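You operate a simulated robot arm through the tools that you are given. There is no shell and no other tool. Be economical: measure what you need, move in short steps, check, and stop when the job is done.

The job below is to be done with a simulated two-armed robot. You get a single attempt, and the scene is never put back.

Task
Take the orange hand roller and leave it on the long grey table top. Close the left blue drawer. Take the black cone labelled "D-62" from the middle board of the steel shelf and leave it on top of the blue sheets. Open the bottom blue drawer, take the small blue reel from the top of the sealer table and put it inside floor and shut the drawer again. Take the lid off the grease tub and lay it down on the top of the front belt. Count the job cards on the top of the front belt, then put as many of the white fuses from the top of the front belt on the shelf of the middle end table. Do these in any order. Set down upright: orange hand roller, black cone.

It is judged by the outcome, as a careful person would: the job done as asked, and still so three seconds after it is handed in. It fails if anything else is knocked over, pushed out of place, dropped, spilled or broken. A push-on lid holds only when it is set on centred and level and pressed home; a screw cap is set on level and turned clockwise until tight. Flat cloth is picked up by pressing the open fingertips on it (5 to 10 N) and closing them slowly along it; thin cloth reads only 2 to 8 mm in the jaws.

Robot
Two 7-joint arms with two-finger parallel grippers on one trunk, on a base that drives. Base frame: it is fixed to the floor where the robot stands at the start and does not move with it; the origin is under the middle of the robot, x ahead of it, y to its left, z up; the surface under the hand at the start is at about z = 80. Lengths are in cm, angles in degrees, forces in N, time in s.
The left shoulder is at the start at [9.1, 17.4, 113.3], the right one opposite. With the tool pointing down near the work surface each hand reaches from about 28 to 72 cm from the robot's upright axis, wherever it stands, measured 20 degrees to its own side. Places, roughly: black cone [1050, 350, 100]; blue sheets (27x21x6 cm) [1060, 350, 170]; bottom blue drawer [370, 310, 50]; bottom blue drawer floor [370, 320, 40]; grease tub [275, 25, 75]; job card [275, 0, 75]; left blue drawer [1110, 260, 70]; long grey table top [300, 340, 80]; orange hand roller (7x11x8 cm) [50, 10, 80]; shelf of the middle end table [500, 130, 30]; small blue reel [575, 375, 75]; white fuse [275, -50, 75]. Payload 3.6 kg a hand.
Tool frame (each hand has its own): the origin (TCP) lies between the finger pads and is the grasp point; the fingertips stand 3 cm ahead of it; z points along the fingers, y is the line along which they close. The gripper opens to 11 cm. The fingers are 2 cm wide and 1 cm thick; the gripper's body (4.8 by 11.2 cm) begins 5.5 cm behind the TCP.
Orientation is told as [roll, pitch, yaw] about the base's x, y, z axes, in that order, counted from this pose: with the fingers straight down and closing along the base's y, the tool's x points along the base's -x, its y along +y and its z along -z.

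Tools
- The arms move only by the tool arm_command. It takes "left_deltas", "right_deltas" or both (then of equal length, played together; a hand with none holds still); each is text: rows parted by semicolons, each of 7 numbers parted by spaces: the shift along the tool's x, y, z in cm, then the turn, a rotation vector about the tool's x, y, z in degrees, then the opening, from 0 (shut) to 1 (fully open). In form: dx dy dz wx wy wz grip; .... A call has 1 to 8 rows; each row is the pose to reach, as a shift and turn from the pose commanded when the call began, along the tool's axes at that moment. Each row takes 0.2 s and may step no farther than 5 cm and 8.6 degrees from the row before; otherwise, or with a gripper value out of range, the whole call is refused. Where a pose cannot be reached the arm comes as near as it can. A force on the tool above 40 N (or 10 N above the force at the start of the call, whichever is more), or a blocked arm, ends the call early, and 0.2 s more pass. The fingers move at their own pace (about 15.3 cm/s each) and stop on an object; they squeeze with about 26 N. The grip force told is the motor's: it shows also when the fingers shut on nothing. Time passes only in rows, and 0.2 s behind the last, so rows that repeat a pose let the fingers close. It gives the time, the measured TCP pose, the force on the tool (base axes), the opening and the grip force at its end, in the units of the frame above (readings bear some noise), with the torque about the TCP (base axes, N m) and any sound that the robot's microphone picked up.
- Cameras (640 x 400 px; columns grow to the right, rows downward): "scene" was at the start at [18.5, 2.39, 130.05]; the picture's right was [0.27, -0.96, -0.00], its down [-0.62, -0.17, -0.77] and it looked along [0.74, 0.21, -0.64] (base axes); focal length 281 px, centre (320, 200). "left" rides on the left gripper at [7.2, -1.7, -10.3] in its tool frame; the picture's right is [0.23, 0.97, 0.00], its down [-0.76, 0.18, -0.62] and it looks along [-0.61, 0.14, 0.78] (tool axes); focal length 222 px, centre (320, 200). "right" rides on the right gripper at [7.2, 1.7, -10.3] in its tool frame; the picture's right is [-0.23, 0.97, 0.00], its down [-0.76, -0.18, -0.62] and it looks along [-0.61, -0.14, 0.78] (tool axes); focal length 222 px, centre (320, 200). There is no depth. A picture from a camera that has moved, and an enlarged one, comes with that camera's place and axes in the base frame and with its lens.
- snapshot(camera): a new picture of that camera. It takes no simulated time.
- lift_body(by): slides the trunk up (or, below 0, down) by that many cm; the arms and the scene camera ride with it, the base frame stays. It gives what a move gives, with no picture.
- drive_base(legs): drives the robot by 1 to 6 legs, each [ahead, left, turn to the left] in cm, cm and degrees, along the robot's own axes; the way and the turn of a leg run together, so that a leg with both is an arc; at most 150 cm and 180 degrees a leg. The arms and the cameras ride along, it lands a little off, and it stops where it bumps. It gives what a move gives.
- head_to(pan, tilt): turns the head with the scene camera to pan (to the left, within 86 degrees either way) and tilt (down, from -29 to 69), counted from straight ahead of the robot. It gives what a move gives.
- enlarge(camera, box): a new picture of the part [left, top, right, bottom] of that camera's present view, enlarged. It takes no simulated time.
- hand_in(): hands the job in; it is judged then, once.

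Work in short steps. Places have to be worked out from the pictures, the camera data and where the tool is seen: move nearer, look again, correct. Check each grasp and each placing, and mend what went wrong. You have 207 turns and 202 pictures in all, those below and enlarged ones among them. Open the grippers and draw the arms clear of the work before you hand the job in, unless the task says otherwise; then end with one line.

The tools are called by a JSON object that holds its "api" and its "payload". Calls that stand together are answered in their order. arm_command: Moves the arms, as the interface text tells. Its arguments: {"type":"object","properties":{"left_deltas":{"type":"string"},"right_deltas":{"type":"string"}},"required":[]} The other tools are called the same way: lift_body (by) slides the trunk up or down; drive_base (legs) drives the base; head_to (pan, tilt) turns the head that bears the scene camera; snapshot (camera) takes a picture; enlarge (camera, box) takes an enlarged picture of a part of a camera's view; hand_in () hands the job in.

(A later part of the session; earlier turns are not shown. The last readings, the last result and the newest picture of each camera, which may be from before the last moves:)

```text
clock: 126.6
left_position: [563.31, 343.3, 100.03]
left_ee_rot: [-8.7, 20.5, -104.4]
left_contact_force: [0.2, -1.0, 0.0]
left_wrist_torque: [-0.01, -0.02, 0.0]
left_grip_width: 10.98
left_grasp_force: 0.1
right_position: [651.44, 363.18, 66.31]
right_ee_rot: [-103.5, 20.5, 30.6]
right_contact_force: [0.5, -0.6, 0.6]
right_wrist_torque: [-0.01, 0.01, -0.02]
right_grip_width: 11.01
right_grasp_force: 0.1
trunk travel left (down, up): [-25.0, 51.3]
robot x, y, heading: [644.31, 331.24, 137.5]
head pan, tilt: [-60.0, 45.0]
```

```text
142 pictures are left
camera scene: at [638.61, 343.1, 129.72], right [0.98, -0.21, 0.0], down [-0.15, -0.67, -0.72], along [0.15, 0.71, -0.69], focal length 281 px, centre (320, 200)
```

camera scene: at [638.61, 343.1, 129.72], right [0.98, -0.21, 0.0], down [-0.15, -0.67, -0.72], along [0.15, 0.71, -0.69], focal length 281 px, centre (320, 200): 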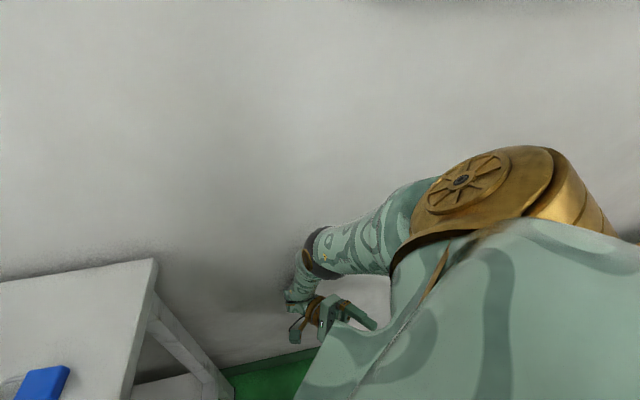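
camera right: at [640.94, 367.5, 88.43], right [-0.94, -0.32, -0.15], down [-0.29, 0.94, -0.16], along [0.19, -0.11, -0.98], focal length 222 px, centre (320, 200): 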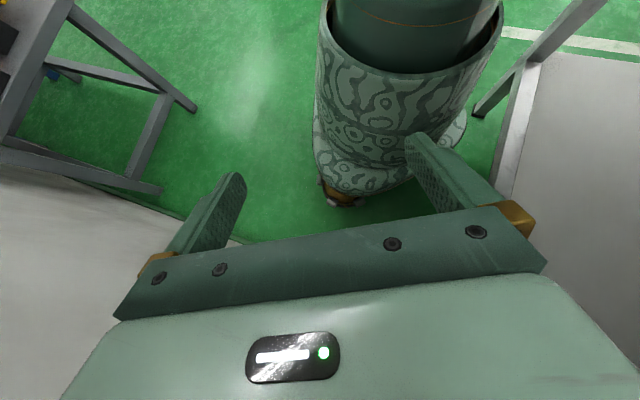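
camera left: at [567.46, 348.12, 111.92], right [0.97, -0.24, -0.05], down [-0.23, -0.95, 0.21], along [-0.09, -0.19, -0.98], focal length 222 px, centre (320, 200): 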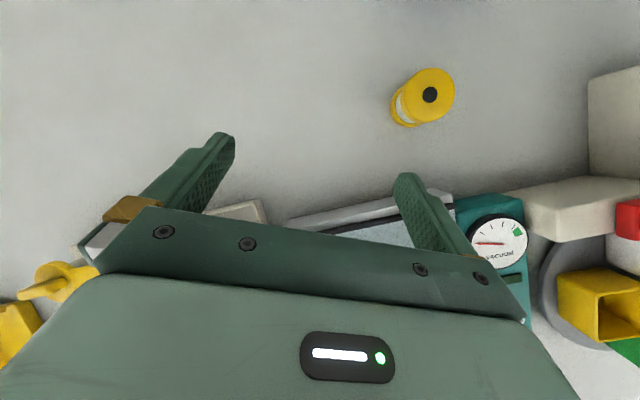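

Nearly upright now (lean ~1.4°). I repeat small moves away from the wall.

{"api": "drive_base", "payload": {"legs": [[-6, 6, 0]]}}

{"api": "drive_base", "payload": {"legs": [[-6, 6, 0]]}}

{"api": "drive_base", "payload": {"legs": [[-6, 6, 0]]}}

{"api": "snapshot", "payload": {"camera": "scene"}}

{"api": "snapshot", "payload": {"camera": "left"}}

```text
clock: 127.6
left_position: [564.16, 336.83, 99.95]
left_ee_rot: [-8.8, 19.7, -105.5]
left_contact_force: [1.0, -0.4, 1.1]
left_wrist_torque: [0.01, -0.01, 0.02]
left_grip_width: 10.99
left_grasp_force: 0.1
right_position: [652.07, 356.87, 65.39]
right_ee_rot: [-103.0, 22.2, 30.3]
right_contact_force: [-0.1, -0.8, -0.1]
right_wrist_torque: [0.0, -0.01, 0.01]
right_grip_width: 10.99
right_grasp_force: 0.1
trunk travel left (down, up): [-25.0, 51.3]
robot x, y, heading: [644.89, 322.72, 138.1]
head pan, tilt: [-60.0, 45.0]
```

```text
clock: 128.7
left_position: [564.69, 328.21, 99.91]
left_ee_rot: [-8.7, 19.8, -105.4]
left_contact_force: [-0.1, 0.5, 0.1]
left_wrist_torque: [0.03, -0.02, -0.01]
left_grip_width: 11.01
left_grasp_force: 0.2
right_position: [652.54, 348.45, 65.48]
right_ee_rot: [-103.1, 22.0, 30.3]
right_contact_force: [-0.2, -1.2, -0.3]
right_wrist_torque: [0.02, -0.01, -0.02]
right_grip_width: 11.0
right_grasp_force: 0.1
trunk travel left (down, up): [-25.0, 51.3]
robot x, y, heading: [645.72, 314.1, 137.9]
head pan, tilt: [-60.0, 45.0]
```

```text
clock: 129.8
left_position: [565.13, 319.72, 99.88]
left_ee_rot: [-8.7, 19.7, -105.4]
left_contact_force: [-0.4, -1.2, 0.7]
left_wrist_torque: [0.07, 0.01, 0.0]
left_grip_width: 10.97
left_grasp_force: 0.1
right_position: [652.99, 339.75, 65.5]
right_ee_rot: [-103.1, 21.9, 30.3]
right_contact_force: [-0.4, -0.2, -0.7]
right_wrist_torque: [0.01, 0.0, 0.06]
right_grip_width: 10.99
right_grasp_force: 0.1
trunk travel left (down, up): [-25.0, 51.3]
robot x, y, heading: [645.78, 305.66, 137.8]
head pan, tilt: [-60.0, 45.0]
```

```text
141 pictures are left
camera scene: at [640.21, 320.28, 129.32], right [0.98, -0.21, 0.0], down [-0.15, -0.69, -0.71], along [0.15, 0.69, -0.71], focal length 281 px, centre (320, 200)
```

scene: 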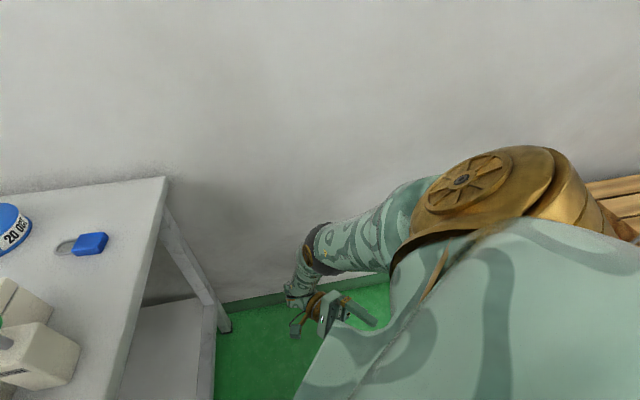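

```text
140 pictures are left
camera left: at [565.94, 322.82, 112.08], right [1.0, 0.0, -0.06], down [0.02, -0.95, 0.3], along [-0.06, -0.3, -0.95], focal length 222 px, centre (320, 200)
```

left: 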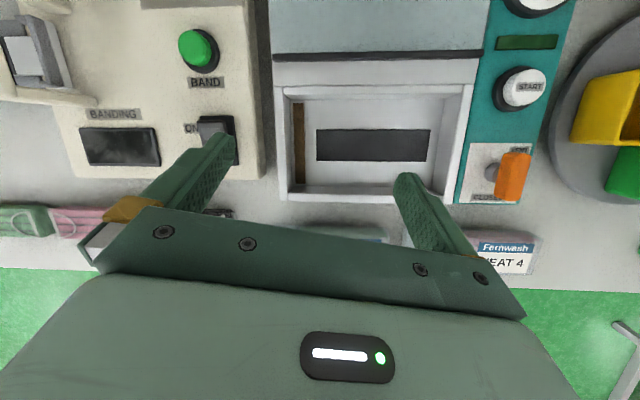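

The robot is upright and free, and nothing on the table moved. The right arm is now folded close to the body, which suits this spot; I level the left hand and draw it in a little before coming closer.

{"api": "arm_command", "payload": {"left_deltas": "2 3.3 -0.9 -2.1 -5 0 1;3.9 6.6 -1.8 -4.2 -9.9 0 1;5.9 10 -2.7 -6.3 -14.9 0 1;7.8 13.3 -3.5 -8.4 -19.8 0 1;7.8 13.3 -3.5 -8.4 -19.8 0 1"}}

{"api": "head_to", "payload": {"pan": 15, "tilt": 40}}

{"api": "snapshot", "payload": {"camera": "scene"}}

```text
clock: 131.0
left_position: [580.08, 322.95, 103.77]
left_ee_rot: [0.1, -0.2, -103.9]
left_contact_force: [-0.3, 0.2, 0.8]
left_wrist_torque: [0.02, -0.01, -0.02]
left_grip_width: 10.99
left_grasp_force: 0.0
right_position: [653.0, 339.95, 65.29]
right_ee_rot: [-103.1, 21.9, 30.3]
right_contact_force: [-0.7, 0.2, -0.4]
right_wrist_torque: [0.02, 0.02, 0.0]
right_grip_width: 11.0
right_grasp_force: 0.0
trunk travel left (down, up): [-25.0, 51.3]
robot x, y, heading: [645.94, 306.0, 138.2]
head pan, tilt: [-60.0, 45.0]
```

```text
clock: 132.5
left_position: [580.01, 322.94, 103.79]
left_ee_rot: [0.0, 0.0, -103.9]
left_contact_force: [-0.7, -0.5, 0.0]
left_wrist_torque: [-0.03, 0.01, -0.01]
left_grip_width: 11.0
left_grasp_force: 0.1
right_position: [652.88, 339.92, 65.31]
right_ee_rot: [-103.1, 21.8, 30.3]
right_contact_force: [-0.1, -0.5, 0.0]
right_wrist_torque: [0.01, 0.02, 0.04]
right_grip_width: 10.99
right_grasp_force: 0.1
trunk travel left (down, up): [-25.0, 51.3]
robot x, y, heading: [645.97, 306.2, 137.9]
head pan, tilt: [15.0, 40.0]
```

```text
139 pictures are left
camera scene: at [630.94, 316.35, 130.02], right [0.46, 0.89, 0.0], down [0.57, -0.29, -0.77], along [-0.68, 0.35, -0.64], focal length 281 px, centre (320, 200)
```

scene: 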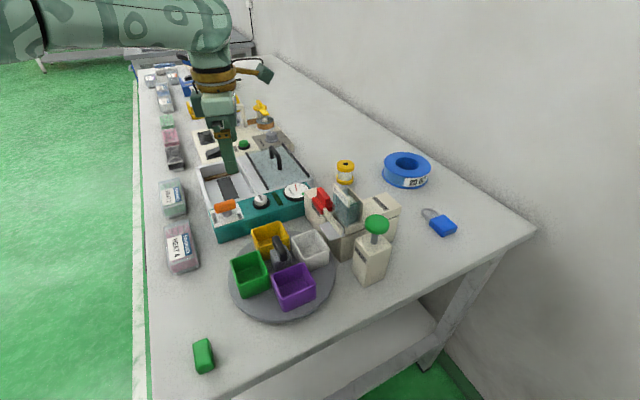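

Triangulating two level pictures puts the reel's centre at about (583, 366) with its top near z≈87. I drive to about (640, 325).

{"api": "drive_base", "payload": {"legs": [[17, -10, 0]]}}

{"api": "snapshot", "payload": {"camera": "scene"}}

{"api": "snapshot", "payload": {"camera": "left"}}

```text
clock: 134.1
left_position: [574.08, 341.66, 103.79]
left_ee_rot: [0.1, -0.1, -104.0]
left_contact_force: [0.2, 1.4, -0.4]
left_wrist_torque: [-0.02, -0.04, -0.03]
left_grip_width: 11.0
left_grasp_force: 0.0
right_position: [646.88, 358.72, 65.44]
right_ee_rot: [-103.2, 21.9, 30.2]
right_contact_force: [-0.4, -0.6, -0.1]
right_wrist_torque: [-0.04, 0.01, -0.02]
right_grip_width: 11.0
right_grasp_force: 0.0
trunk travel left (down, up): [-25.0, 51.3]
robot x, y, heading: [639.77, 324.47, 137.7]
head pan, tilt: [15.0, 40.0]
```

```text
138 pictures are left
camera scene: at [624.95, 335.19, 130.0], right [0.46, 0.89, 0.0], down [0.57, -0.29, -0.77], along [-0.68, 0.35, -0.64], focal length 281 px, centre (320, 200)
```

scene: 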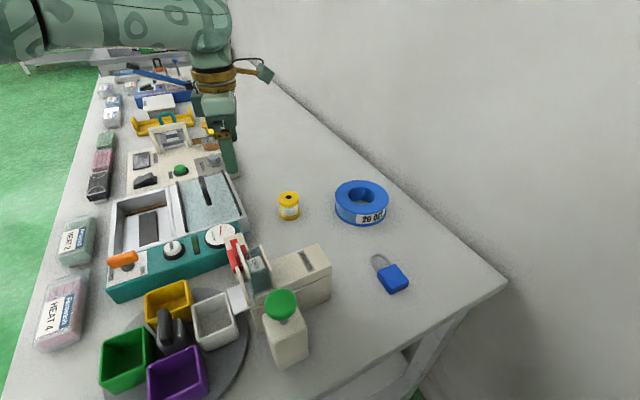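

```text
137 pictures are left
camera left: at [574.28, 349.12, 113.97], right [1.0, -0.01, 0.0], down [-0.01, -0.78, 0.63], along [-0.01, -0.63, -0.78], focal length 222 px, centre (320, 200)
```

left: 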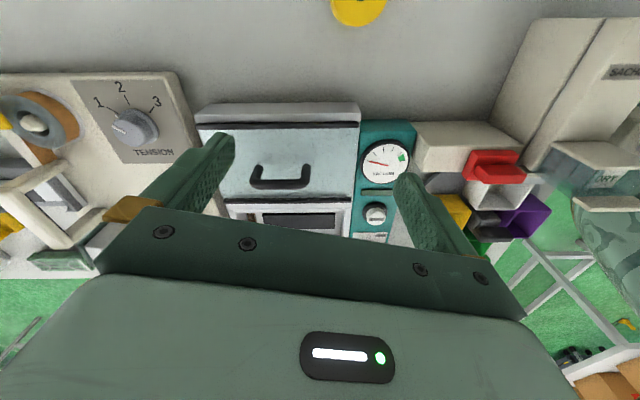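

The hand is clear at z≈104. I carry it over to the near side of the ring, turning it so the fingers close along the ring's radius.

{"api": "arm_command", "payload": {"left_deltas": "4.4 0.5 0 0 0 4 1;8.8 1 0 0 0 8 1;13.2 2.5 0 0 0 12 1;17 4.5 0 0 0 16 1;20.5 6.5 0 0 0 21 1;22 8.6 0 0 0 21 1;22 8.6 0 0 0 21 1"}}

{"api": "snapshot", "payload": {"camera": "left"}}

{"api": "snapshot", "payload": {"camera": "scene"}}

```text
clock: 135.7
left_position: [582.84, 347.36, 101.68]
left_ee_rot: [0.1, 0.0, -125.0]
left_contact_force: [1.0, -0.5, 0.2]
left_wrist_torque: [0.0, -0.04, 0.0]
left_grip_width: 11.01
left_grasp_force: 0.1
left hand out of reach, approached as far as the arm can: row 1, 2, 3, 4, 5, 6, 7
right_position: [647.0, 358.62, 65.43]
right_ee_rot: [-103.1, 22.0, 30.2]
right_contact_force: [0.2, 0.5, 0.0]
right_wrist_torque: [-0.01, -0.02, 0.02]
right_grip_width: 10.98
right_grasp_force: 0.0
trunk travel left (down, up): [-25.0, 51.3]
robot x, y, heading: [640.03, 324.28, 137.9]
head pan, tilt: [15.0, 40.0]
```

```text
136 pictures are left
camera left: at [585.64, 354.2, 111.9], right [0.93, -0.37, 0.0], down [-0.29, -0.73, 0.62], along [-0.23, -0.58, -0.78], focal length 222 px, centre (320, 200)
```

left: 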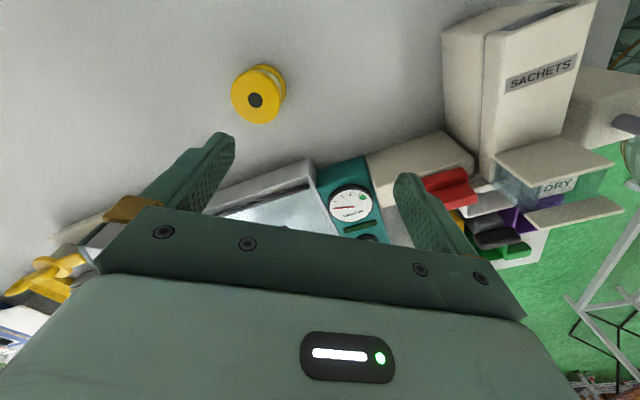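

```text
135 pictures are left
camera scene: at [624.98, 335.08, 130.02], right [0.45, 0.89, 0.0], down [0.57, -0.29, -0.77], along [-0.68, 0.35, -0.64], focal length 281 px, centre (320, 200)
```

scene: 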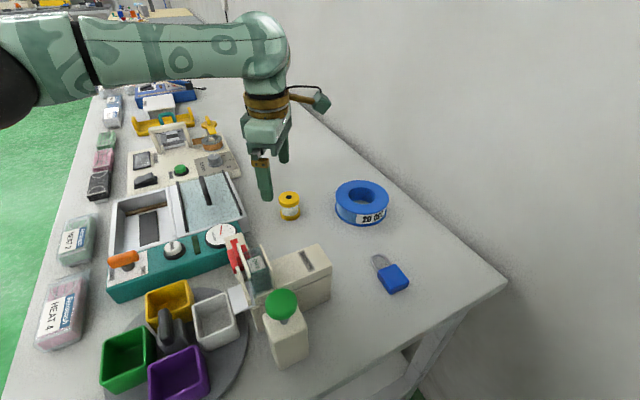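

That orientation limits the reach. I move the base closer (the column is slim) and turn it slightly so the reel lies to the left hand's own side.

{"api": "drive_base", "payload": {"legs": [[0, 0, -12]]}}

{"api": "drive_base", "payload": {"legs": [[6, 0, 0]]}}

{"api": "snapshot", "payload": {"camera": "left"}}

{"api": "snapshot", "payload": {"camera": "scene"}}

```text
clock: 136.8
left_position: [588.79, 358.54, 101.76]
left_ee_rot: [0.1, 0.0, -136.8]
left_contact_force: [-0.1, -0.2, 0.0]
left_wrist_torque: [-0.05, 0.01, 0.03]
left_grip_width: 10.99
left_grasp_force: 0.0
right_position: [653.85, 356.35, 65.37]
right_ee_rot: [-103.1, 21.8, 18.5]
right_contact_force: [-0.2, 1.2, 0.2]
right_wrist_torque: [-0.01, 0.04, -0.01]
right_grip_width: 11.01
right_grasp_force: 0.1
trunk travel left (down, up): [-25.0, 51.3]
robot x, y, heading: [640.21, 324.4, 126.1]
head pan, tilt: [15.0, 40.0]
```

```text
clock: 138.0
left_position: [585.23, 363.13, 101.69]
left_ee_rot: [0.0, 0.0, -136.6]
left_contact_force: [0.3, -0.6, 0.1]
left_wrist_torque: [0.03, 0.0, -0.02]
left_grip_width: 10.99
left_grasp_force: 0.0
right_position: [650.5, 361.05, 65.28]
right_ee_rot: [-103.2, 22.0, 18.6]
right_contact_force: [-0.4, 0.1, -0.2]
right_wrist_torque: [0.04, -0.02, 0.02]
right_grip_width: 11.01
right_grasp_force: 0.1
trunk travel left (down, up): [-25.0, 51.3]
robot x, y, heading: [636.42, 329.03, 126.4]
head pan, tilt: [15.0, 40.0]
stopped in leg 1: the robot was blocked; the commanded pose is now the measured one
```

```text
134 pictures are left
camera left: at [589.42, 369.31, 111.92], right [0.83, -0.55, 0.0], down [-0.43, -0.65, 0.62], along [-0.34, -0.52, -0.78], focal length 222 px, centre (320, 200)
```

left: 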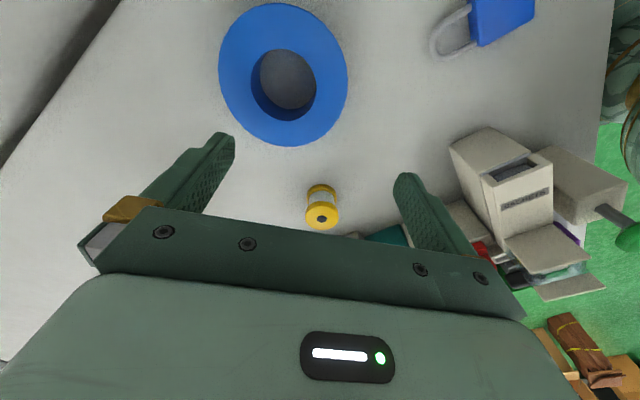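

```text
133 pictures are left
camera scene: at [624.12, 342.66, 130.04], right [0.63, 0.78, 0.0], down [0.5, -0.4, -0.77], along [-0.6, 0.48, -0.64], focal length 281 px, centre (320, 200)
```

scene: 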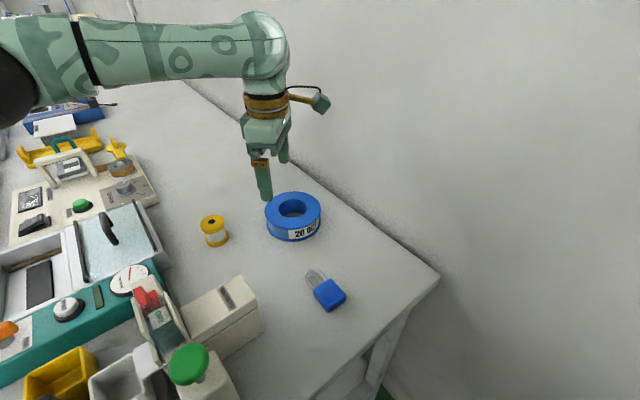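

Two cameras agree: ring centre ≈ (584.3, 368), top z≈88, outer diameter ≈12.5, hole ≈6.4 cm. I place the hand over the near wall at (587.5, 364.6) and lower partway.

{"api": "arm_command", "payload": {"left_deltas": "1.4 0.2 2 0 0 0 0.8;2.7 0.5 5 0 0 0 0.8;2.7 0.5 8 0 0 0 0.8;2.7 0.5 8 0 0 0 0.8"}}

{"api": "snapshot", "payload": {"camera": "left"}}

{"api": "enlarge", "payload": {"camera": "scene", "box": [210, 120, 370, 260]}}

```text
clock: 139.0
left_position: [586.81, 363.35, 93.57]
left_ee_rot: [0.0, 0.3, -136.7]
left_contact_force: [-0.1, 0.7, 0.5]
left_wrist_torque: [0.02, -0.03, -0.05]
left_grip_width: 8.83
left_grasp_force: 0.1
left hand out of reach, approached as far as the arm can: row 1, 2, 3, 4
right_position: [650.52, 361.24, 65.36]
right_ee_rot: [-103.2, 21.8, 18.5]
right_contact_force: [-0.2, 0.2, 0.0]
right_wrist_torque: [-0.02, 0.02, 0.02]
right_grip_width: 10.97
right_grasp_force: 0.1
trunk travel left (down, up): [-25.0, 51.3]
robot x, y, heading: [636.85, 329.08, 126.3]
head pan, tilt: [15.0, 40.0]
```

```text
132 pictures are left
camera left: at [590.98, 369.5, 103.77], right [0.83, -0.55, 0.0], down [-0.43, -0.65, 0.62], along [-0.34, -0.52, -0.78], focal length 222 px, centre (320, 200)
```

left: 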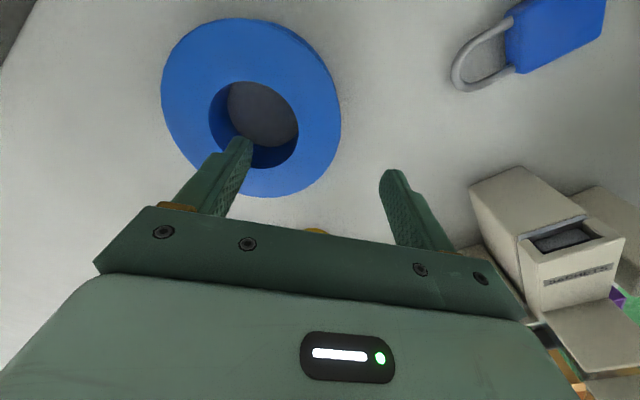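

```text
2.86 times, centred on (290, 190) of scene
camera zoom: at [624.07, 342.71, 130.03], right [0.63, 0.78, 0.0], down [0.5, -0.4, -0.77], along [-0.6, 0.48, -0.64], focal length 803 px, centre (406, 229)
```

zoom: 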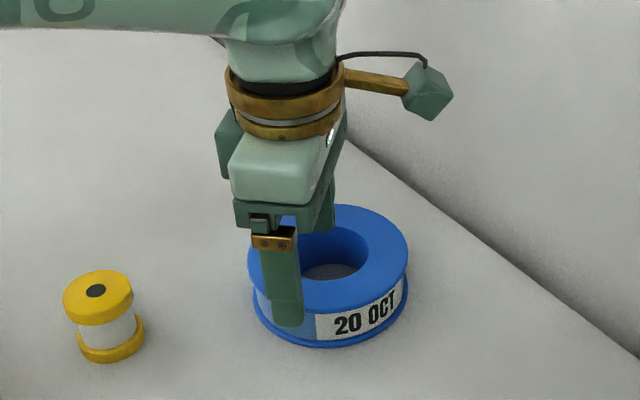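

The reach is slightly limited, so I turn the hand about 17° toward its easier side; then the near wall lies just where the hand is.

{"api": "arm_command", "payload": {"left_deltas": "0.3 -0.3 0 0 0 8.5 0.8;0.55 -0.58 0 0 0 17 0.8;0.55 -0.58 0 0 0 17 0.8"}}

{"api": "snapshot", "payload": {"camera": "left"}}

```text
clock: 139.8
left_position: [586.78, 363.54, 93.75]
left_ee_rot: [0.0, 0.1, -153.7]
left_contact_force: [0.0, 0.3, -0.6]
left_wrist_torque: [0.0, -0.02, 0.03]
left_grip_width: 8.81
left_grasp_force: 0.1
left hand out of reach, approached as far as the arm can: row 2, 3
right_position: [650.37, 361.09, 65.41]
right_ee_rot: [-103.2, 21.9, 18.6]
right_contact_force: [-1.1, -0.8, -0.1]
right_wrist_torque: [0.0, -0.01, -0.01]
right_grip_width: 11.04
right_grasp_force: 0.1
trunk travel left (down, up): [-25.0, 51.3]
robot x, y, heading: [636.79, 329.16, 126.3]
head pan, tilt: [15.0, 40.0]
```

```text
130 pictures are left
camera left: at [592.57, 368.21, 103.94], right [0.64, -0.77, 0.0], down [-0.6, -0.5, 0.62], along [-0.48, -0.4, -0.78], focal length 222 px, centre (320, 200)
```

left: 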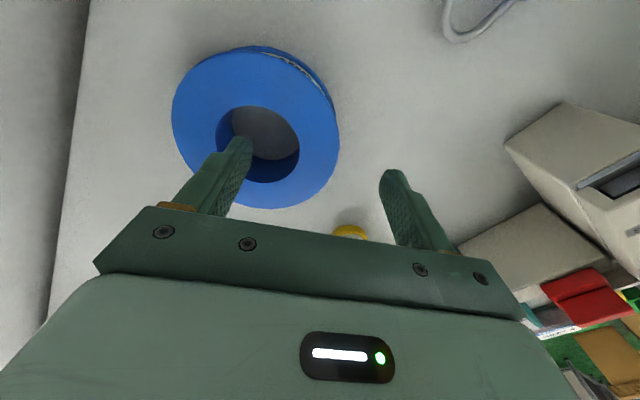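

The inner finger is over the hole's centre and the outer one outside. I lower to z≈87.2 and close.

{"api": "arm_command", "payload": {"left_deltas": "0 0 2 0 0 0 0.8;0 0 4 0 0 0 0.8;0 0 5.5 0 0 0 0.8;0 0 6.5 0 0 0 0.8;0 0 6.5 0 0 0 0.8;0 0 6.5 0 0 0 0.4;0 0 6.5 0 0 0 0.1;0 0 6.5 0 0 0 0.1"}}

{"api": "snapshot", "payload": {"camera": "left"}}

```text
clock: 141.6
left_position: [586.64, 361.77, 87.84]
left_ee_rot: [0.0, 0.2, -153.7]
left_contact_force: [-0.7, 0.8, 0.4]
left_wrist_torque: [0.13, -0.1, 0.0]
left_grip_width: 3.13
left_grasp_force: 26.0
left hand out of reach, approached as far as the arm can: row 1, 2, 3, 4, 5, 6, 7, 8
right_position: [650.48, 361.22, 65.4]
right_ee_rot: [-103.2, 21.8, 18.6]
right_contact_force: [-1.0, -0.4, 0.6]
right_wrist_torque: [0.0, 0.04, -0.05]
right_grip_width: 11.02
right_grasp_force: 0.1
trunk travel left (down, up): [-25.0, 51.3]
robot x, y, heading: [636.65, 329.28, 126.1]
head pan, tilt: [15.0, 40.0]
```

```text
129 pictures are left
camera left: at [592.43, 366.49, 98.06], right [0.64, -0.77, 0.0], down [-0.6, -0.5, 0.62], along [-0.48, -0.4, -0.78], focal length 222 px, centre (320, 200)
```

left: 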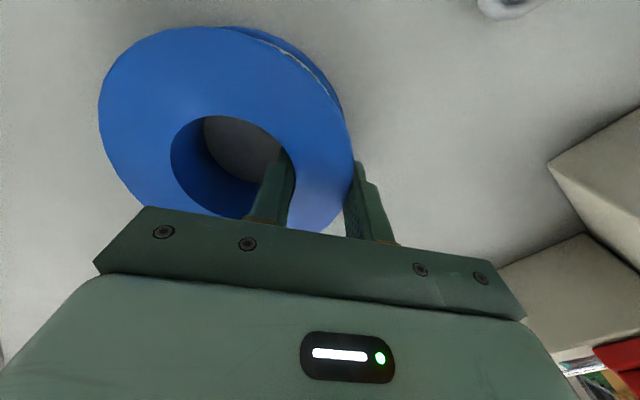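

The ring wall is held (3.1 cm). I lift it about 14 cm.

{"api": "arm_command", "payload": {"left_deltas": "0 0 -3 0 0 0 0;0 0 -6 0 0 0 0;0 0 -10 0 0 0 0;0 0 -14 0 0 0 0;0 0 -16 0 0 0 0;0 0 -16 0 0 0 0"}}

{"api": "snapshot", "payload": {"camera": "left"}}

{"api": "snapshot", "payload": {"camera": "scene"}}

```text
clock: 143.0
left_position: [586.51, 361.65, 103.57]
left_ee_rot: [0.0, 0.0, -153.6]
left_contact_force: [0.0, -0.2, -1.3]
left_wrist_torque: [-0.01, 0.01, -0.02]
left_grip_width: 3.12
left_grasp_force: 25.9
right_position: [650.4, 361.11, 65.41]
right_ee_rot: [-103.3, 21.9, 18.6]
right_contact_force: [0.8, 0.5, -0.4]
right_wrist_torque: [-0.01, 0.01, 0.02]
right_grip_width: 11.0
right_grasp_force: 0.1
trunk travel left (down, up): [-25.0, 51.3]
robot x, y, heading: [636.58, 329.24, 126.3]
head pan, tilt: [15.0, 40.0]
```

```text
128 pictures are left
camera left: at [592.31, 366.46, 113.85], right [0.64, -0.77, 0.0], down [-0.6, -0.5, 0.62], along [-0.48, -0.4, -0.78], focal length 222 px, centre (320, 200)
```

left: 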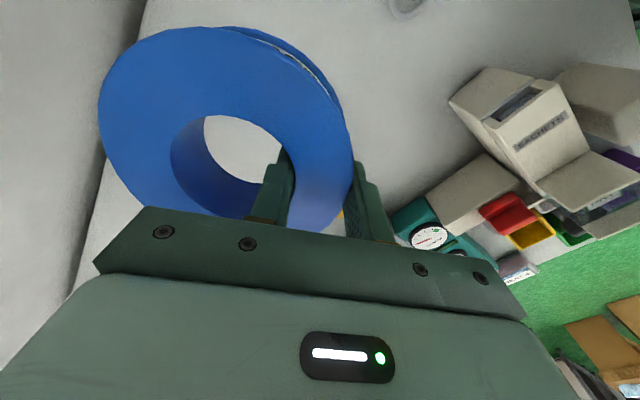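

```text
127 pictures are left
camera scene: at [624.05, 342.73, 130.01], right [0.63, 0.78, 0.0], down [0.5, -0.4, -0.77], along [-0.6, 0.48, -0.64], focal length 281 px, centre (320, 200)
```

scene: 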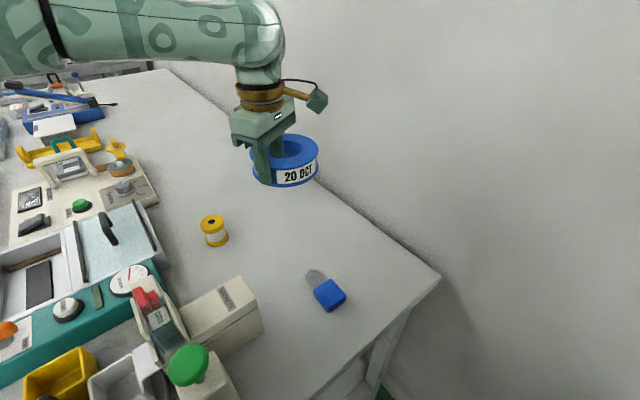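

The reel is in hand ("20 OCT"). I back out of the corner and then drive toward the drawers.

{"api": "drive_base", "payload": {"legs": [[-60, 0, 0], [0, 0, -36]]}}

{"api": "head_to", "payload": {"pan": 60, "tilt": 20}}

{"api": "snapshot", "payload": {"camera": "scene"}}

```text
clock: 148.1
left_position: [650.79, 336.69, 103.64]
left_ee_rot: [0.1, 0.0, 170.2]
left_contact_force: [0.5, -0.5, -1.8]
left_wrist_torque: [-0.06, -0.01, -0.01]
left_grip_width: 2.65
left_grasp_force: 25.8
right_position: [701.95, 298.54, 65.42]
right_ee_rot: [-103.1, 22.0, -17.5]
right_contact_force: [-0.3, -0.1, -0.2]
right_wrist_torque: [0.01, -0.02, 0.0]
right_grip_width: 11.01
right_grasp_force: 0.1
trunk travel left (down, up): [-25.0, 51.3]
robot x, y, heading: [671.78, 280.86, 90.1]
head pan, tilt: [15.0, 40.0]
```

```text
clock: 149.2
left_position: [650.62, 336.64, 103.64]
left_ee_rot: [0.0, 0.0, 170.2]
left_contact_force: [-1.0, 0.0, -1.5]
left_wrist_torque: [-0.06, 0.0, 0.01]
left_grip_width: 2.71
left_grasp_force: 25.9
right_position: [702.02, 298.39, 65.46]
right_ee_rot: [-103.2, 21.8, -17.5]
right_contact_force: [0.0, 0.0, -0.6]
right_wrist_torque: [-0.01, 0.02, 0.01]
right_grip_width: 10.98
right_grasp_force: 0.0
trunk travel left (down, up): [-25.0, 51.3]
robot x, y, heading: [671.86, 280.74, 90.1]
head pan, tilt: [60.0, 20.0]
```

```text
126 pictures are left
camera scene: at [663.96, 295.65, 133.16], right [0.5, 0.87, 0.0], down [0.3, -0.17, -0.94], along [-0.81, 0.47, -0.34], focal length 281 px, centre (320, 200)
```

scene: 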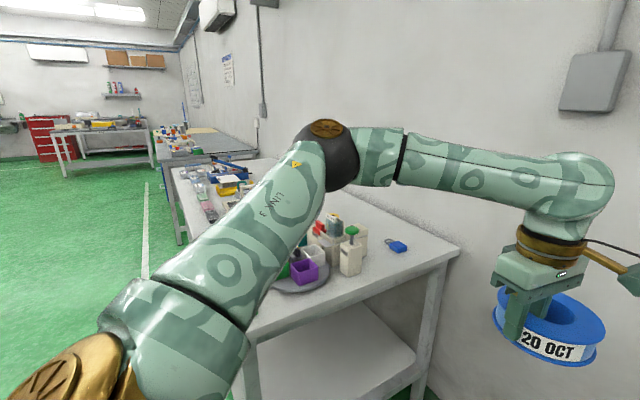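

The reel is still held. I back into the aisle and strafe to the drawers.

{"api": "drive_base", "payload": {"legs": [[-65, 0, 0], [0, 150, 0], [0, 150, 0]]}}

{"api": "head_to", "payload": {"pan": 0, "tilt": 40}}

{"api": "snapshot", "payload": {"camera": "scene"}}

```text
clock: 166.7
left_position: [353.47, 270.95, 103.64]
left_ee_rot: [0.0, 0.0, 170.4]
left_contact_force: [-0.6, -0.4, -1.5]
left_wrist_torque: [-0.06, 0.02, 0.02]
left_grip_width: 2.69
left_grasp_force: 26.1
right_position: [404.88, 232.9, 65.46]
right_ee_rot: [-103.2, 21.9, -17.4]
right_contact_force: [0.1, 0.5, -0.1]
right_wrist_torque: [-0.01, -0.01, -0.02]
right_grip_width: 11.0
right_grasp_force: 0.0
trunk travel left (down, up): [-25.0, 51.3]
robot x, y, heading: [375.03, 214.99, 90.2]
head pan, tilt: [60.0, 20.0]
```

```text
clock: 168.0
left_position: [353.52, 270.99, 103.59]
left_ee_rot: [0.1, -0.1, 170.4]
left_contact_force: [-0.2, 0.6, -1.4]
left_wrist_torque: [-0.04, -0.01, 0.01]
left_grip_width: 2.66
left_grasp_force: 26.2
right_position: [404.88, 232.89, 65.31]
right_ee_rot: [-103.2, 21.9, -17.4]
right_contact_force: [-1.1, -0.2, 0.3]
right_wrist_torque: [-0.01, 0.0, -0.02]
right_grip_width: 11.04
right_grasp_force: 0.1
trunk travel left (down, up): [-25.0, 51.3]
robot x, y, heading: [374.63, 214.78, 90.4]
head pan, tilt: [0.0, 40.0]
```

```text
125 pictures are left
camera scene: at [374.96, 233.85, 130.02], right [1.0, 0.01, 0.0], down [0.0, -0.64, -0.77], along [0.0, 0.77, -0.64], focal length 281 px, centre (320, 200)
```

scene: 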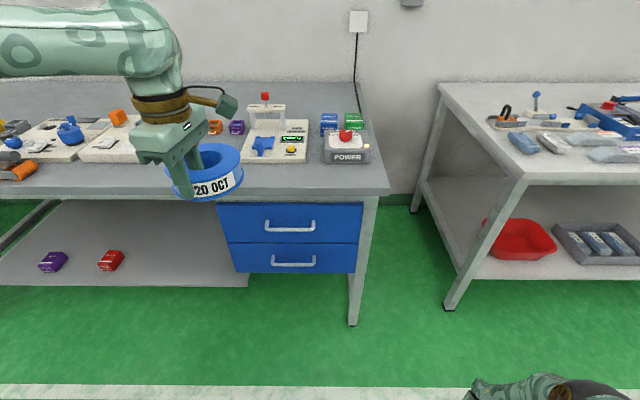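

Both blue drawers are clear ahead: the bottom drawer's handle is near (367, 290, 56). First I unfold the right arm gradually, turning the hand to point down and out in front.

{"api": "arm_command", "payload": {"right_deltas": "1.97 -1.63 -0.99 -3.36 -6.43 -3.76 1;3.95 -3.25 -1.97 -6.72 -12.85 -7.52 1;5.92 -4.88 -2.96 -10.08 -19.28 -11.28 1;7.89 -6.51 -3.95 -13.44 -25.71 -15.04 1;9.87 -8.13 -4.93 -16.8 -32.13 -18.8 1;11.84 -9.76 -5.92 -20.16 -38.56 -22.56 1;13.81 -11.39 -6.91 -23.52 -44.99 -26.32 1;15.79 -13.01 -7.89 -26.88 -51.41 -30.08 1"}}

{"api": "snapshot", "payload": {"camera": "scene"}}

```text
clock: 169.8
left_position: [353.6, 270.92, 103.66]
left_ee_rot: [0.2, 0.0, 170.3]
left_contact_force: [0.0, -0.4, -2.2]
left_wrist_torque: [-0.07, 0.01, -0.02]
left_grip_width: 2.68
left_grasp_force: 26.5
right_position: [398.04, 246.29, 81.55]
right_ee_rot: [-38.6, 35.1, 49.3]
right_contact_force: [-0.6, -0.1, -0.3]
right_wrist_torque: [0.03, 0.02, 0.01]
right_grip_width: 10.98
right_grasp_force: 0.1
trunk travel left (down, up): [-25.0, 51.3]
robot x, y, heading: [375.22, 215.15, 90.4]
head pan, tilt: [0.0, 40.0]
```

```text
124 pictures are left
camera scene: at [374.94, 233.83, 130.02], right [1.0, 0.01, 0.0], down [0.0, -0.64, -0.77], along [0.0, 0.77, -0.64], focal length 281 px, centre (320, 200)
```

scene: 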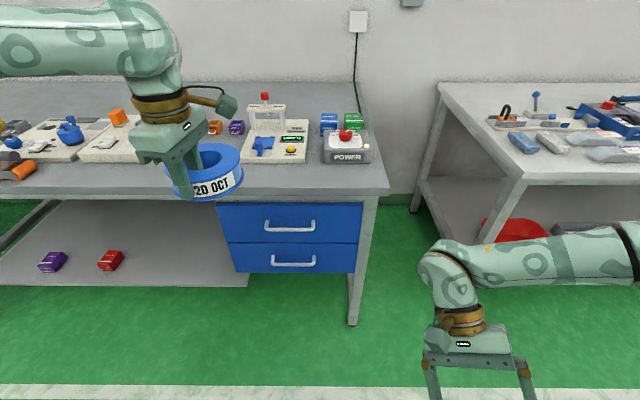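

Unfolding works. I go on turning the right hand toward a forward-pointing, vertically closing pose, by way of fingers-down.

{"api": "arm_command", "payload": {"right_deltas": "0.4 0.9 -0.4 -5.46 -1.72 6.28 1;0.8 1.8 -0.7 -10.9 -3.4 12.6 1;1.1 2.7 -1.1 -16.4 -5.2 18.8 1;1.5 3.6 -1.5 -21.8 -6.9 25.1 1;1.9 4.4 -1.8 -27.3 -8.6 31.4 1;2.3 5.3 -2.2 -32.8 -10.3 37.7 1;2.6 6.2 -2.5 -38.2 -12 44 1;3 7.1 -2.9 -43.7 -13.8 50.2 1"}}

{"api": "lift_body", "payload": {"by": -20}}

{"api": "snapshot", "payload": {"camera": "scene"}}

```text
clock: 171.6
left_position: [353.53, 270.95, 103.64]
left_ee_rot: [0.1, 0.0, 170.4]
left_contact_force: [0.2, -0.3, -1.5]
left_wrist_torque: [-0.08, 0.03, 0.01]
left_grip_width: 2.68
left_grasp_force: 26.8
right_position: [389.9, 248.2, 81.22]
right_ee_rot: [-6.3, 2.5, 7.4]
right_contact_force: [-0.2, 0.5, -0.1]
right_wrist_torque: [-0.01, 0.0, 0.02]
right_grip_width: 11.01
right_grasp_force: 0.0
trunk travel left (down, up): [-25.0, 51.3]
robot x, y, heading: [374.78, 215.11, 90.5]
head pan, tilt: [0.0, 40.0]
```

```text
clock: 173.8
left_position: [353.53, 270.97, 83.72]
left_ee_rot: [0.1, -0.1, 170.5]
left_contact_force: [0.3, -0.7, -1.7]
left_wrist_torque: [-0.06, 0.02, 0.01]
left_grip_width: 2.65
left_grasp_force: 26.1
right_position: [389.98, 248.36, 60.46]
right_ee_rot: [-9.0, 2.7, 7.3]
right_contact_force: [-0.1, 0.0, 0.4]
right_wrist_torque: [0.01, 0.01, -0.01]
right_grip_width: 11.02
right_grasp_force: 0.1
trunk travel left (down, up): [-5.0, 71.3]
robot x, y, heading: [374.49, 215.11, 90.2]
head pan, tilt: [0.0, 40.0]
```

```text
123 pictures are left
camera scene: at [374.91, 245.4, 108.84], right [1.0, 0.01, 0.0], down [0.0, -0.64, -0.77], along [0.0, 0.77, -0.64], focal length 281 px, centre (320, 200)
```

scene: 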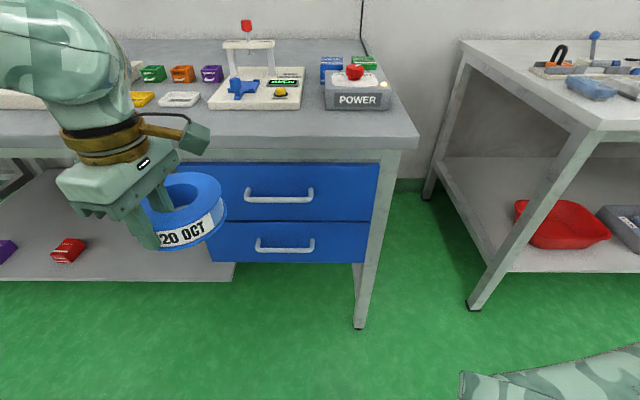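

I move the left hand (reel) back and up out of the drawer's way, while turning the right hand to point forward at the handle's height.

{"api": "arm_command", "payload": {"right_deltas": "1.74 1.36 -0.13 -8.25 -0.64 0.36 1;3.48 2.72 -0.26 -16.5 -1.28 0.72 1;5.22 4.08 -0.39 -24.75 -1.92 1.08 1;6.96 5.44 -0.52 -33 -2.56 1.44 1;8.7 6.8 -0.65 -41.25 -3.2 1.8 1;10.44 8.16 -0.78 -49.5 -3.84 2.16 1;12.18 9.52 -0.91 -57.75 -4.48 2.52 1;13.92 10.88 -1.04 -66 -5.12 2.88 1", "left_deltas": "-0.74 1.64 -1.5 0 0 0 0;-1.48 3.28 -3 0 0 0 0;-2.22 4.92 -4.5 0 0 0 0;-2.96 6.56 -6 0 0 0 0;-3.7 8.2 -7.5 0 0 0 0;-4.44 9.84 -9 0 0 0 0;-5.18 11.48 -10.5 0 0 0 0;-5.9 13.1 -12 0 0 0 0"}}

{"api": "snapshot", "payload": {"camera": "scene"}}

```text
clock: 175.6
left_position: [347.41, 261.93, 92.74]
left_ee_rot: [0.2, 0.1, 170.5]
left_contact_force: [0.0, 0.0, -1.7]
left_wrist_torque: [-0.05, 0.01, 0.0]
left_grip_width: 2.68
left_grasp_force: 25.7
left hand out of reach, approached as far as the arm can: row 7, 8
right_position: [374.3, 262.52, 67.15]
right_ee_rot: [55.0, -1.3, 2.4]
right_contact_force: [0.9, 0.0, -0.4]
right_wrist_torque: [0.0, 0.01, 0.0]
right_grip_width: 11.01
right_grasp_force: 0.0
right hand out of reach, approached as far as the arm can: row 1, 2, 3, 6, 7, 8
trunk travel left (down, up): [-5.0, 71.3]
robot x, y, heading: [374.91, 215.06, 90.3]
head pan, tilt: [0.0, 40.0]
```

```text
122 pictures are left
camera scene: at [374.88, 245.44, 108.81], right [1.0, 0.01, 0.0], down [0.0, -0.64, -0.77], along [0.0, 0.77, -0.64], focal length 281 px, centre (320, 200)
```

scene: 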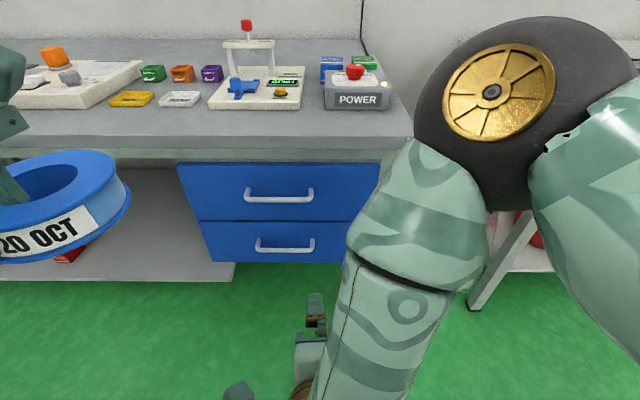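

The right hand now points forward and 35° down. I continue turning it to horizontal while moving it out toward the handle.

{"api": "arm_command", "payload": {"right_deltas": "1.4 0.4 3 -7 0 0 0.7;2.8 0.8 6 -14 0 0 0.7;4.2 1.2 9 -21 0 0 0.7;5.6 1.6 12 -28 0 0 0.7;6.8 2 15 -35 0 0 0.7;6.8 2 15 -35 0 0 0.7"}}

{"api": "snapshot", "payload": {"camera": "scene"}}

{"api": "snapshot", "payload": {"camera": "right"}}

```text
clock: 177.0
left_position: [347.42, 262.13, 92.62]
left_ee_rot: [0.0, 0.0, 170.4]
left_contact_force: [-0.2, -0.3, -1.2]
left_wrist_torque: [-0.06, 0.01, -0.01]
left_grip_width: 2.67
left_grasp_force: 25.6
right_position: [370.56, 283.45, 76.07]
right_ee_rot: [78.0, -1.2, -0.4]
right_contact_force: [0.1, 0.2, 0.2]
right_wrist_torque: [-0.01, 0.0, 0.02]
right_grip_width: 7.69
right_grasp_force: 0.1
right hand out of reach, approached as far as the arm can: row 1, 2, 3, 4, 5, 6
trunk travel left (down, up): [-5.0, 71.3]
robot x, y, heading: [375.01, 215.59, 90.3]
head pan, tilt: [0.0, 40.0]
```

```text
121 pictures are left
camera scene: at [374.89, 245.5, 108.79], right [1.0, 0.01, 0.0], down [0.0, -0.64, -0.77], along [0.0, 0.77, -0.64], focal length 281 px, centre (320, 200)
```

scene: 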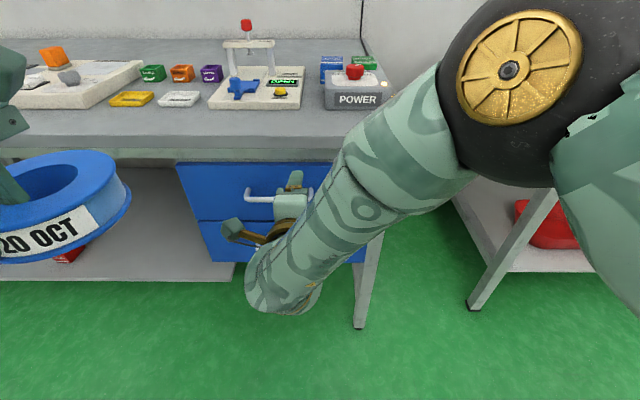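

```text
120 pictures are left
camera right: at [363.15, 273.72, 79.86], right [0.21, 0.2, 0.96], down [0.76, -0.65, -0.03], along [0.62, 0.73, -0.29], focal length 222 px, centre (320, 200)
```

right: 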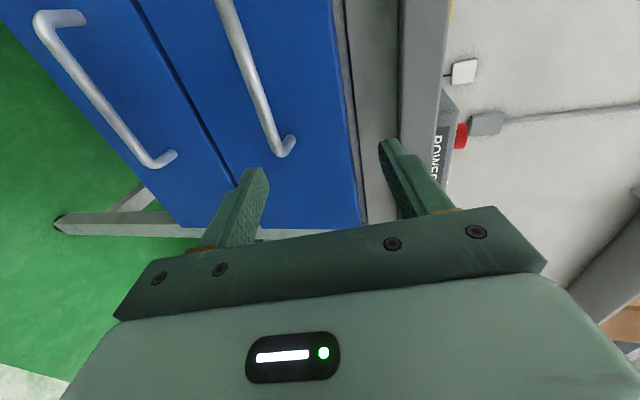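

The hand came out too high and near the upper handle. A grip pointing about 35° down will also fit behind the bar, so I retreat, lower the trunk fully, and tilt back to that.

{"api": "arm_command", "payload": {"right_deltas": "1 -0.9 -4.2 8 0 0 0.4;2 -1.8 -8.3 16 0 0 0.4;3 -5 -7.5 23 0 0 0.4;3.5 -9 -6.5 23 0 0 0.4;3.5 -12.5 -6 23 0 0 0.4;3.5 -12.5 -6 23 0 0 0.4"}}

{"api": "lift_body", "payload": {"by": -5}}

{"api": "snapshot", "payload": {"camera": "right"}}

{"api": "snapshot", "payload": {"camera": "scene"}}

```text
clock: 178.4
left_position: [347.46, 261.95, 92.53]
left_ee_rot: [0.1, 0.0, 170.3]
left_contact_force: [0.2, 0.1, -1.5]
left_wrist_torque: [-0.07, 0.0, -0.01]
left_grip_width: 2.68
left_grasp_force: 25.9
right_position: [367.23, 275.03, 64.95]
right_ee_rot: [55.0, -1.0, -0.4]
right_contact_force: [-0.5, 0.9, 0.3]
right_wrist_torque: [0.01, 0.0, -0.02]
right_grip_width: 4.38
right_grasp_force: 0.1
trunk travel left (down, up): [-5.0, 71.3]
robot x, y, heading: [374.41, 214.96, 90.3]
head pan, tilt: [0.0, 40.0]
```

```text
clock: 179.3
left_position: [347.44, 262.07, 87.65]
left_ee_rot: [-0.2, 0.0, 170.6]
left_contact_force: [0.5, -1.3, -1.5]
left_wrist_torque: [-0.07, 0.04, 0.02]
left_grip_width: 2.68
left_grasp_force: 26.3
right_position: [367.5, 274.79, 60.05]
right_ee_rot: [55.0, -1.0, -0.3]
right_contact_force: [-0.2, -0.4, 0.4]
right_wrist_torque: [-0.02, 0.01, 0.0]
right_grip_width: 4.4
right_grasp_force: 0.0
trunk travel left (down, up): [0.0, 76.3]
robot x, y, heading: [374.74, 215.02, 90.3]
head pan, tilt: [0.0, 40.0]
```

```text
119 pictures are left
camera right: at [359.96, 267.32, 67.35], right [0.22, 0.56, 0.8], down [0.75, -0.62, 0.23], along [0.62, 0.56, -0.55], focal length 222 px, centre (320, 200)
```

right: 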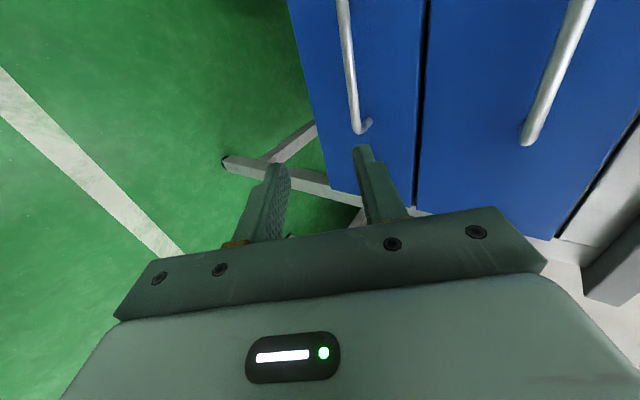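

```text
118 pictures are left
camera scene: at [374.9, 248.53, 103.44], right [1.0, 0.01, 0.0], down [0.0, -0.64, -0.77], along [0.0, 0.77, -0.64], focal length 281 px, centre (320, 200)
```

scene: 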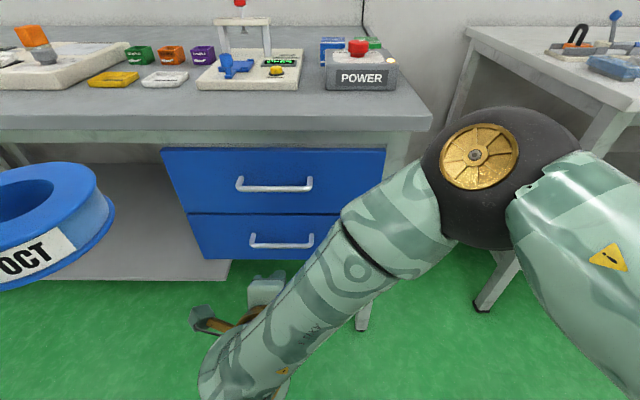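

Now it reaches exactly. Triangulating, the bottom handle's bar is at y≈292, z≈53.3. I advance along the fingers until the tips are just short of the bar.

{"api": "arm_command", "payload": {"right_deltas": "0.2 2 2 0 0 0 0.35;0.5 4.4 4.5 0 0 0 0.35;0.5 4.4 8 0 0 0 0.35;0.5 4.4 11.5 0 0 0 0.35;0.5 4.4 12.5 0 0 0 0.35;0.5 4.4 12.5 0 0 0 0.35"}}

{"api": "snapshot", "payload": {"camera": "right"}}

{"api": "enlarge", "payload": {"camera": "scene", "box": [160, 140, 400, 290]}}

```text
clock: 180.7
left_position: [347.52, 262.23, 87.44]
left_ee_rot: [-0.2, -0.1, 170.6]
left_contact_force: [-1.1, 0.3, -0.7]
left_wrist_torque: [-0.08, 0.0, -0.01]
left_grip_width: 2.67
left_grasp_force: 25.6
right_position: [367.17, 287.81, 56.35]
right_ee_rot: [55.1, -1.3, -0.4]
right_contact_force: [0.8, -0.1, -0.1]
right_wrist_torque: [-0.01, 0.04, -0.02]
right_grip_width: 3.86
right_grasp_force: 0.0
trunk travel left (down, up): [0.0, 76.3]
robot x, y, heading: [374.91, 215.11, 90.3]
head pan, tilt: [0.0, 40.0]
```

```text
117 pictures are left
camera right: at [359.69, 280.25, 63.66], right [0.22, 0.56, 0.8], down [0.75, -0.62, 0.23], along [0.62, 0.55, -0.55], focal length 222 px, centre (320, 200)
```

right: 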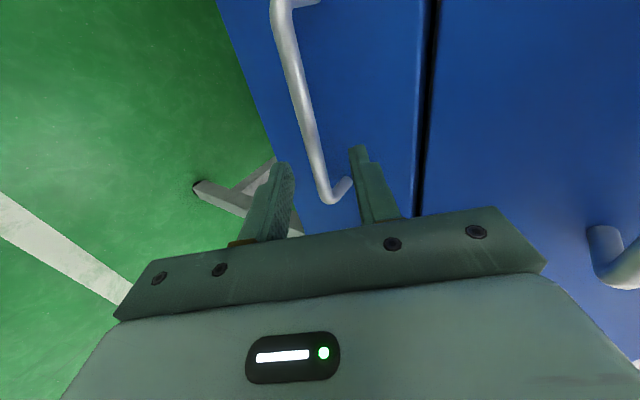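

```text
2.67 times, centred on (280, 215) of scene
camera zoom: at [374.87, 248.64, 103.39], right [1.0, 0.01, 0.0], down [0.0, -0.64, -0.77], along [0.0, 0.77, -0.64], focal length 750 px, centre (427, 160)
```

zoom: 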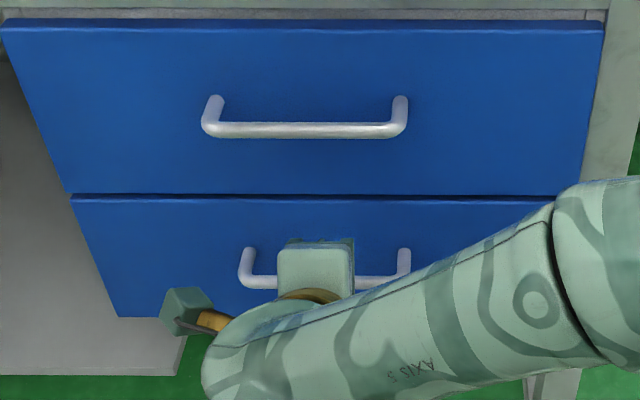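

The bar is ahead between the fingers, about 6.3 cm out and 0.6 cm low. I correct, narrow the opening, advance and close.

{"api": "arm_command", "payload": {"right_deltas": "0 -0.6 1.5 0 0 0 0.27;0 -0.6 3 0 0 0 0.27;0 -0.6 4.2 0 0 0 0.27;0 -0.6 4.2 0 0 0 0.27;0 -0.6 4.2 0 0 0 0;0 -0.6 4.2 0 0 0 0;0 -0.6 4.2 0 0 0 0"}}

{"api": "snapshot", "payload": {"camera": "right"}}

```text
clock: 182.3
left_position: [347.49, 262.03, 87.69]
left_ee_rot: [-0.2, 0.0, 170.7]
left_contact_force: [-0.2, -1.7, -1.7]
left_wrist_torque: [-0.08, -0.03, -0.03]
left_grip_width: 2.67
left_grasp_force: 25.8
right_position: [367.3, 290.8, 53.77]
right_ee_rot: [55.1, -1.1, -0.5]
right_contact_force: [0.4, 4.5, 15.1]
right_wrist_torque: [0.14, 0.22, -0.41]
right_grip_width: 1.14
right_grasp_force: 45.1
trunk travel left (down, up): [0.0, 76.3]
robot x, y, heading: [374.81, 215.17, 90.2]
head pan, tilt: [0.0, 40.0]
```

```text
115 pictures are left
camera right: at [359.82, 283.3, 60.92], right [0.22, 0.55, 0.8], down [0.75, -0.62, 0.22], along [0.62, 0.56, -0.55], focal length 222 px, centre (320, 200)
```

right: 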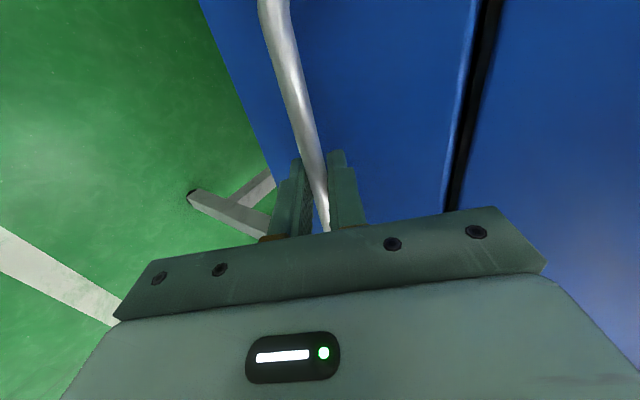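

The bar is gripped. I pull the drawer open by driving back 26 cm.

{"api": "drive_base", "payload": {"legs": [[-26, 0, 0]]}}

{"api": "snapshot", "payload": {"camera": "scene"}}

```text
clock: 184.2
left_position: [347.52, 235.55, 87.58]
left_ee_rot: [-0.2, 0.0, 170.6]
left_contact_force: [0.2, -0.5, -1.5]
left_wrist_torque: [-0.08, -0.02, -0.01]
left_grip_width: 2.69
left_grasp_force: 25.9
right_position: [367.34, 264.19, 53.61]
right_ee_rot: [55.1, -1.1, -0.3]
right_contact_force: [-14.4, -0.6, 21.8]
right_wrist_torque: [0.16, 0.54, -0.05]
right_grip_width: 1.17
right_grasp_force: 44.9
trunk travel left (down, up): [0.0, 76.3]
robot x, y, heading: [374.72, 188.63, 90.3]
head pan, tilt: [0.0, 40.0]
```

```text
114 pictures are left
camera scene: at [374.93, 221.94, 103.47], right [1.0, 0.01, 0.0], down [0.0, -0.64, -0.77], along [0.0, 0.77, -0.64], focal length 281 px, centre (320, 200)
```

scene: 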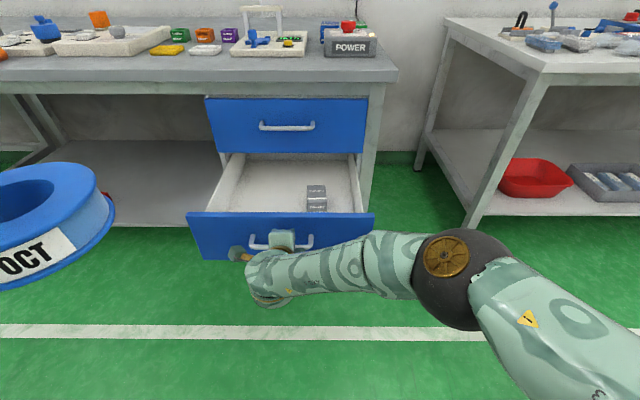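

The drawer is open ~26 cm; it holds a small grey thing on the right, the left part is free. I release the handle and move the right hand out to the right.

{"api": "arm_command", "payload": {"right_deltas": "0 0 0 0 0 0 0.3;0 0 0 0 0 0 0.3;0 0 -3.5 0 0 0 0.3;0 0 -7 0 0 0 0.3;-3 0 -10 0 0 0 0.5;-7.5 0 -11 0 0 0 0.8;-12 0 -12 0 0 0 1;-16.5 0 -12 0 0 0 1"}}

{"api": "snapshot", "payload": {"camera": "scene"}}

```text
clock: 186.0
left_position: [347.57, 235.58, 87.56]
left_ee_rot: [-0.1, 0.0, 170.6]
left_contact_force: [-0.3, -0.1, -1.6]
left_wrist_torque: [-0.07, 0.03, -0.01]
left_grip_width: 2.65
left_grasp_force: 25.5
right_position: [381.05, 255.14, 62.6]
right_ee_rot: [54.3, -1.4, -0.7]
right_contact_force: [0.5, -0.6, -0.1]
right_wrist_torque: [-0.03, 0.03, 0.03]
right_grip_width: 11.01
right_grasp_force: 0.1
right hand out of reach, approached as far as the arm can: row 7, 8
trunk travel left (down, up): [0.0, 76.3]
robot x, y, heading: [374.99, 188.79, 90.4]
head pan, tilt: [0.0, 40.0]
```

```text
113 pictures are left
camera scene: at [375.01, 222.14, 103.39], right [1.0, 0.0, 0.0], down [0.0, -0.64, -0.77], along [0.0, 0.77, -0.64], focal length 281 px, centre (320, 200)
```

scene: 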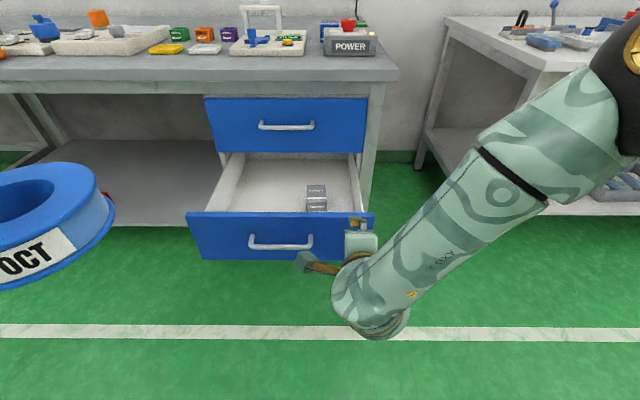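

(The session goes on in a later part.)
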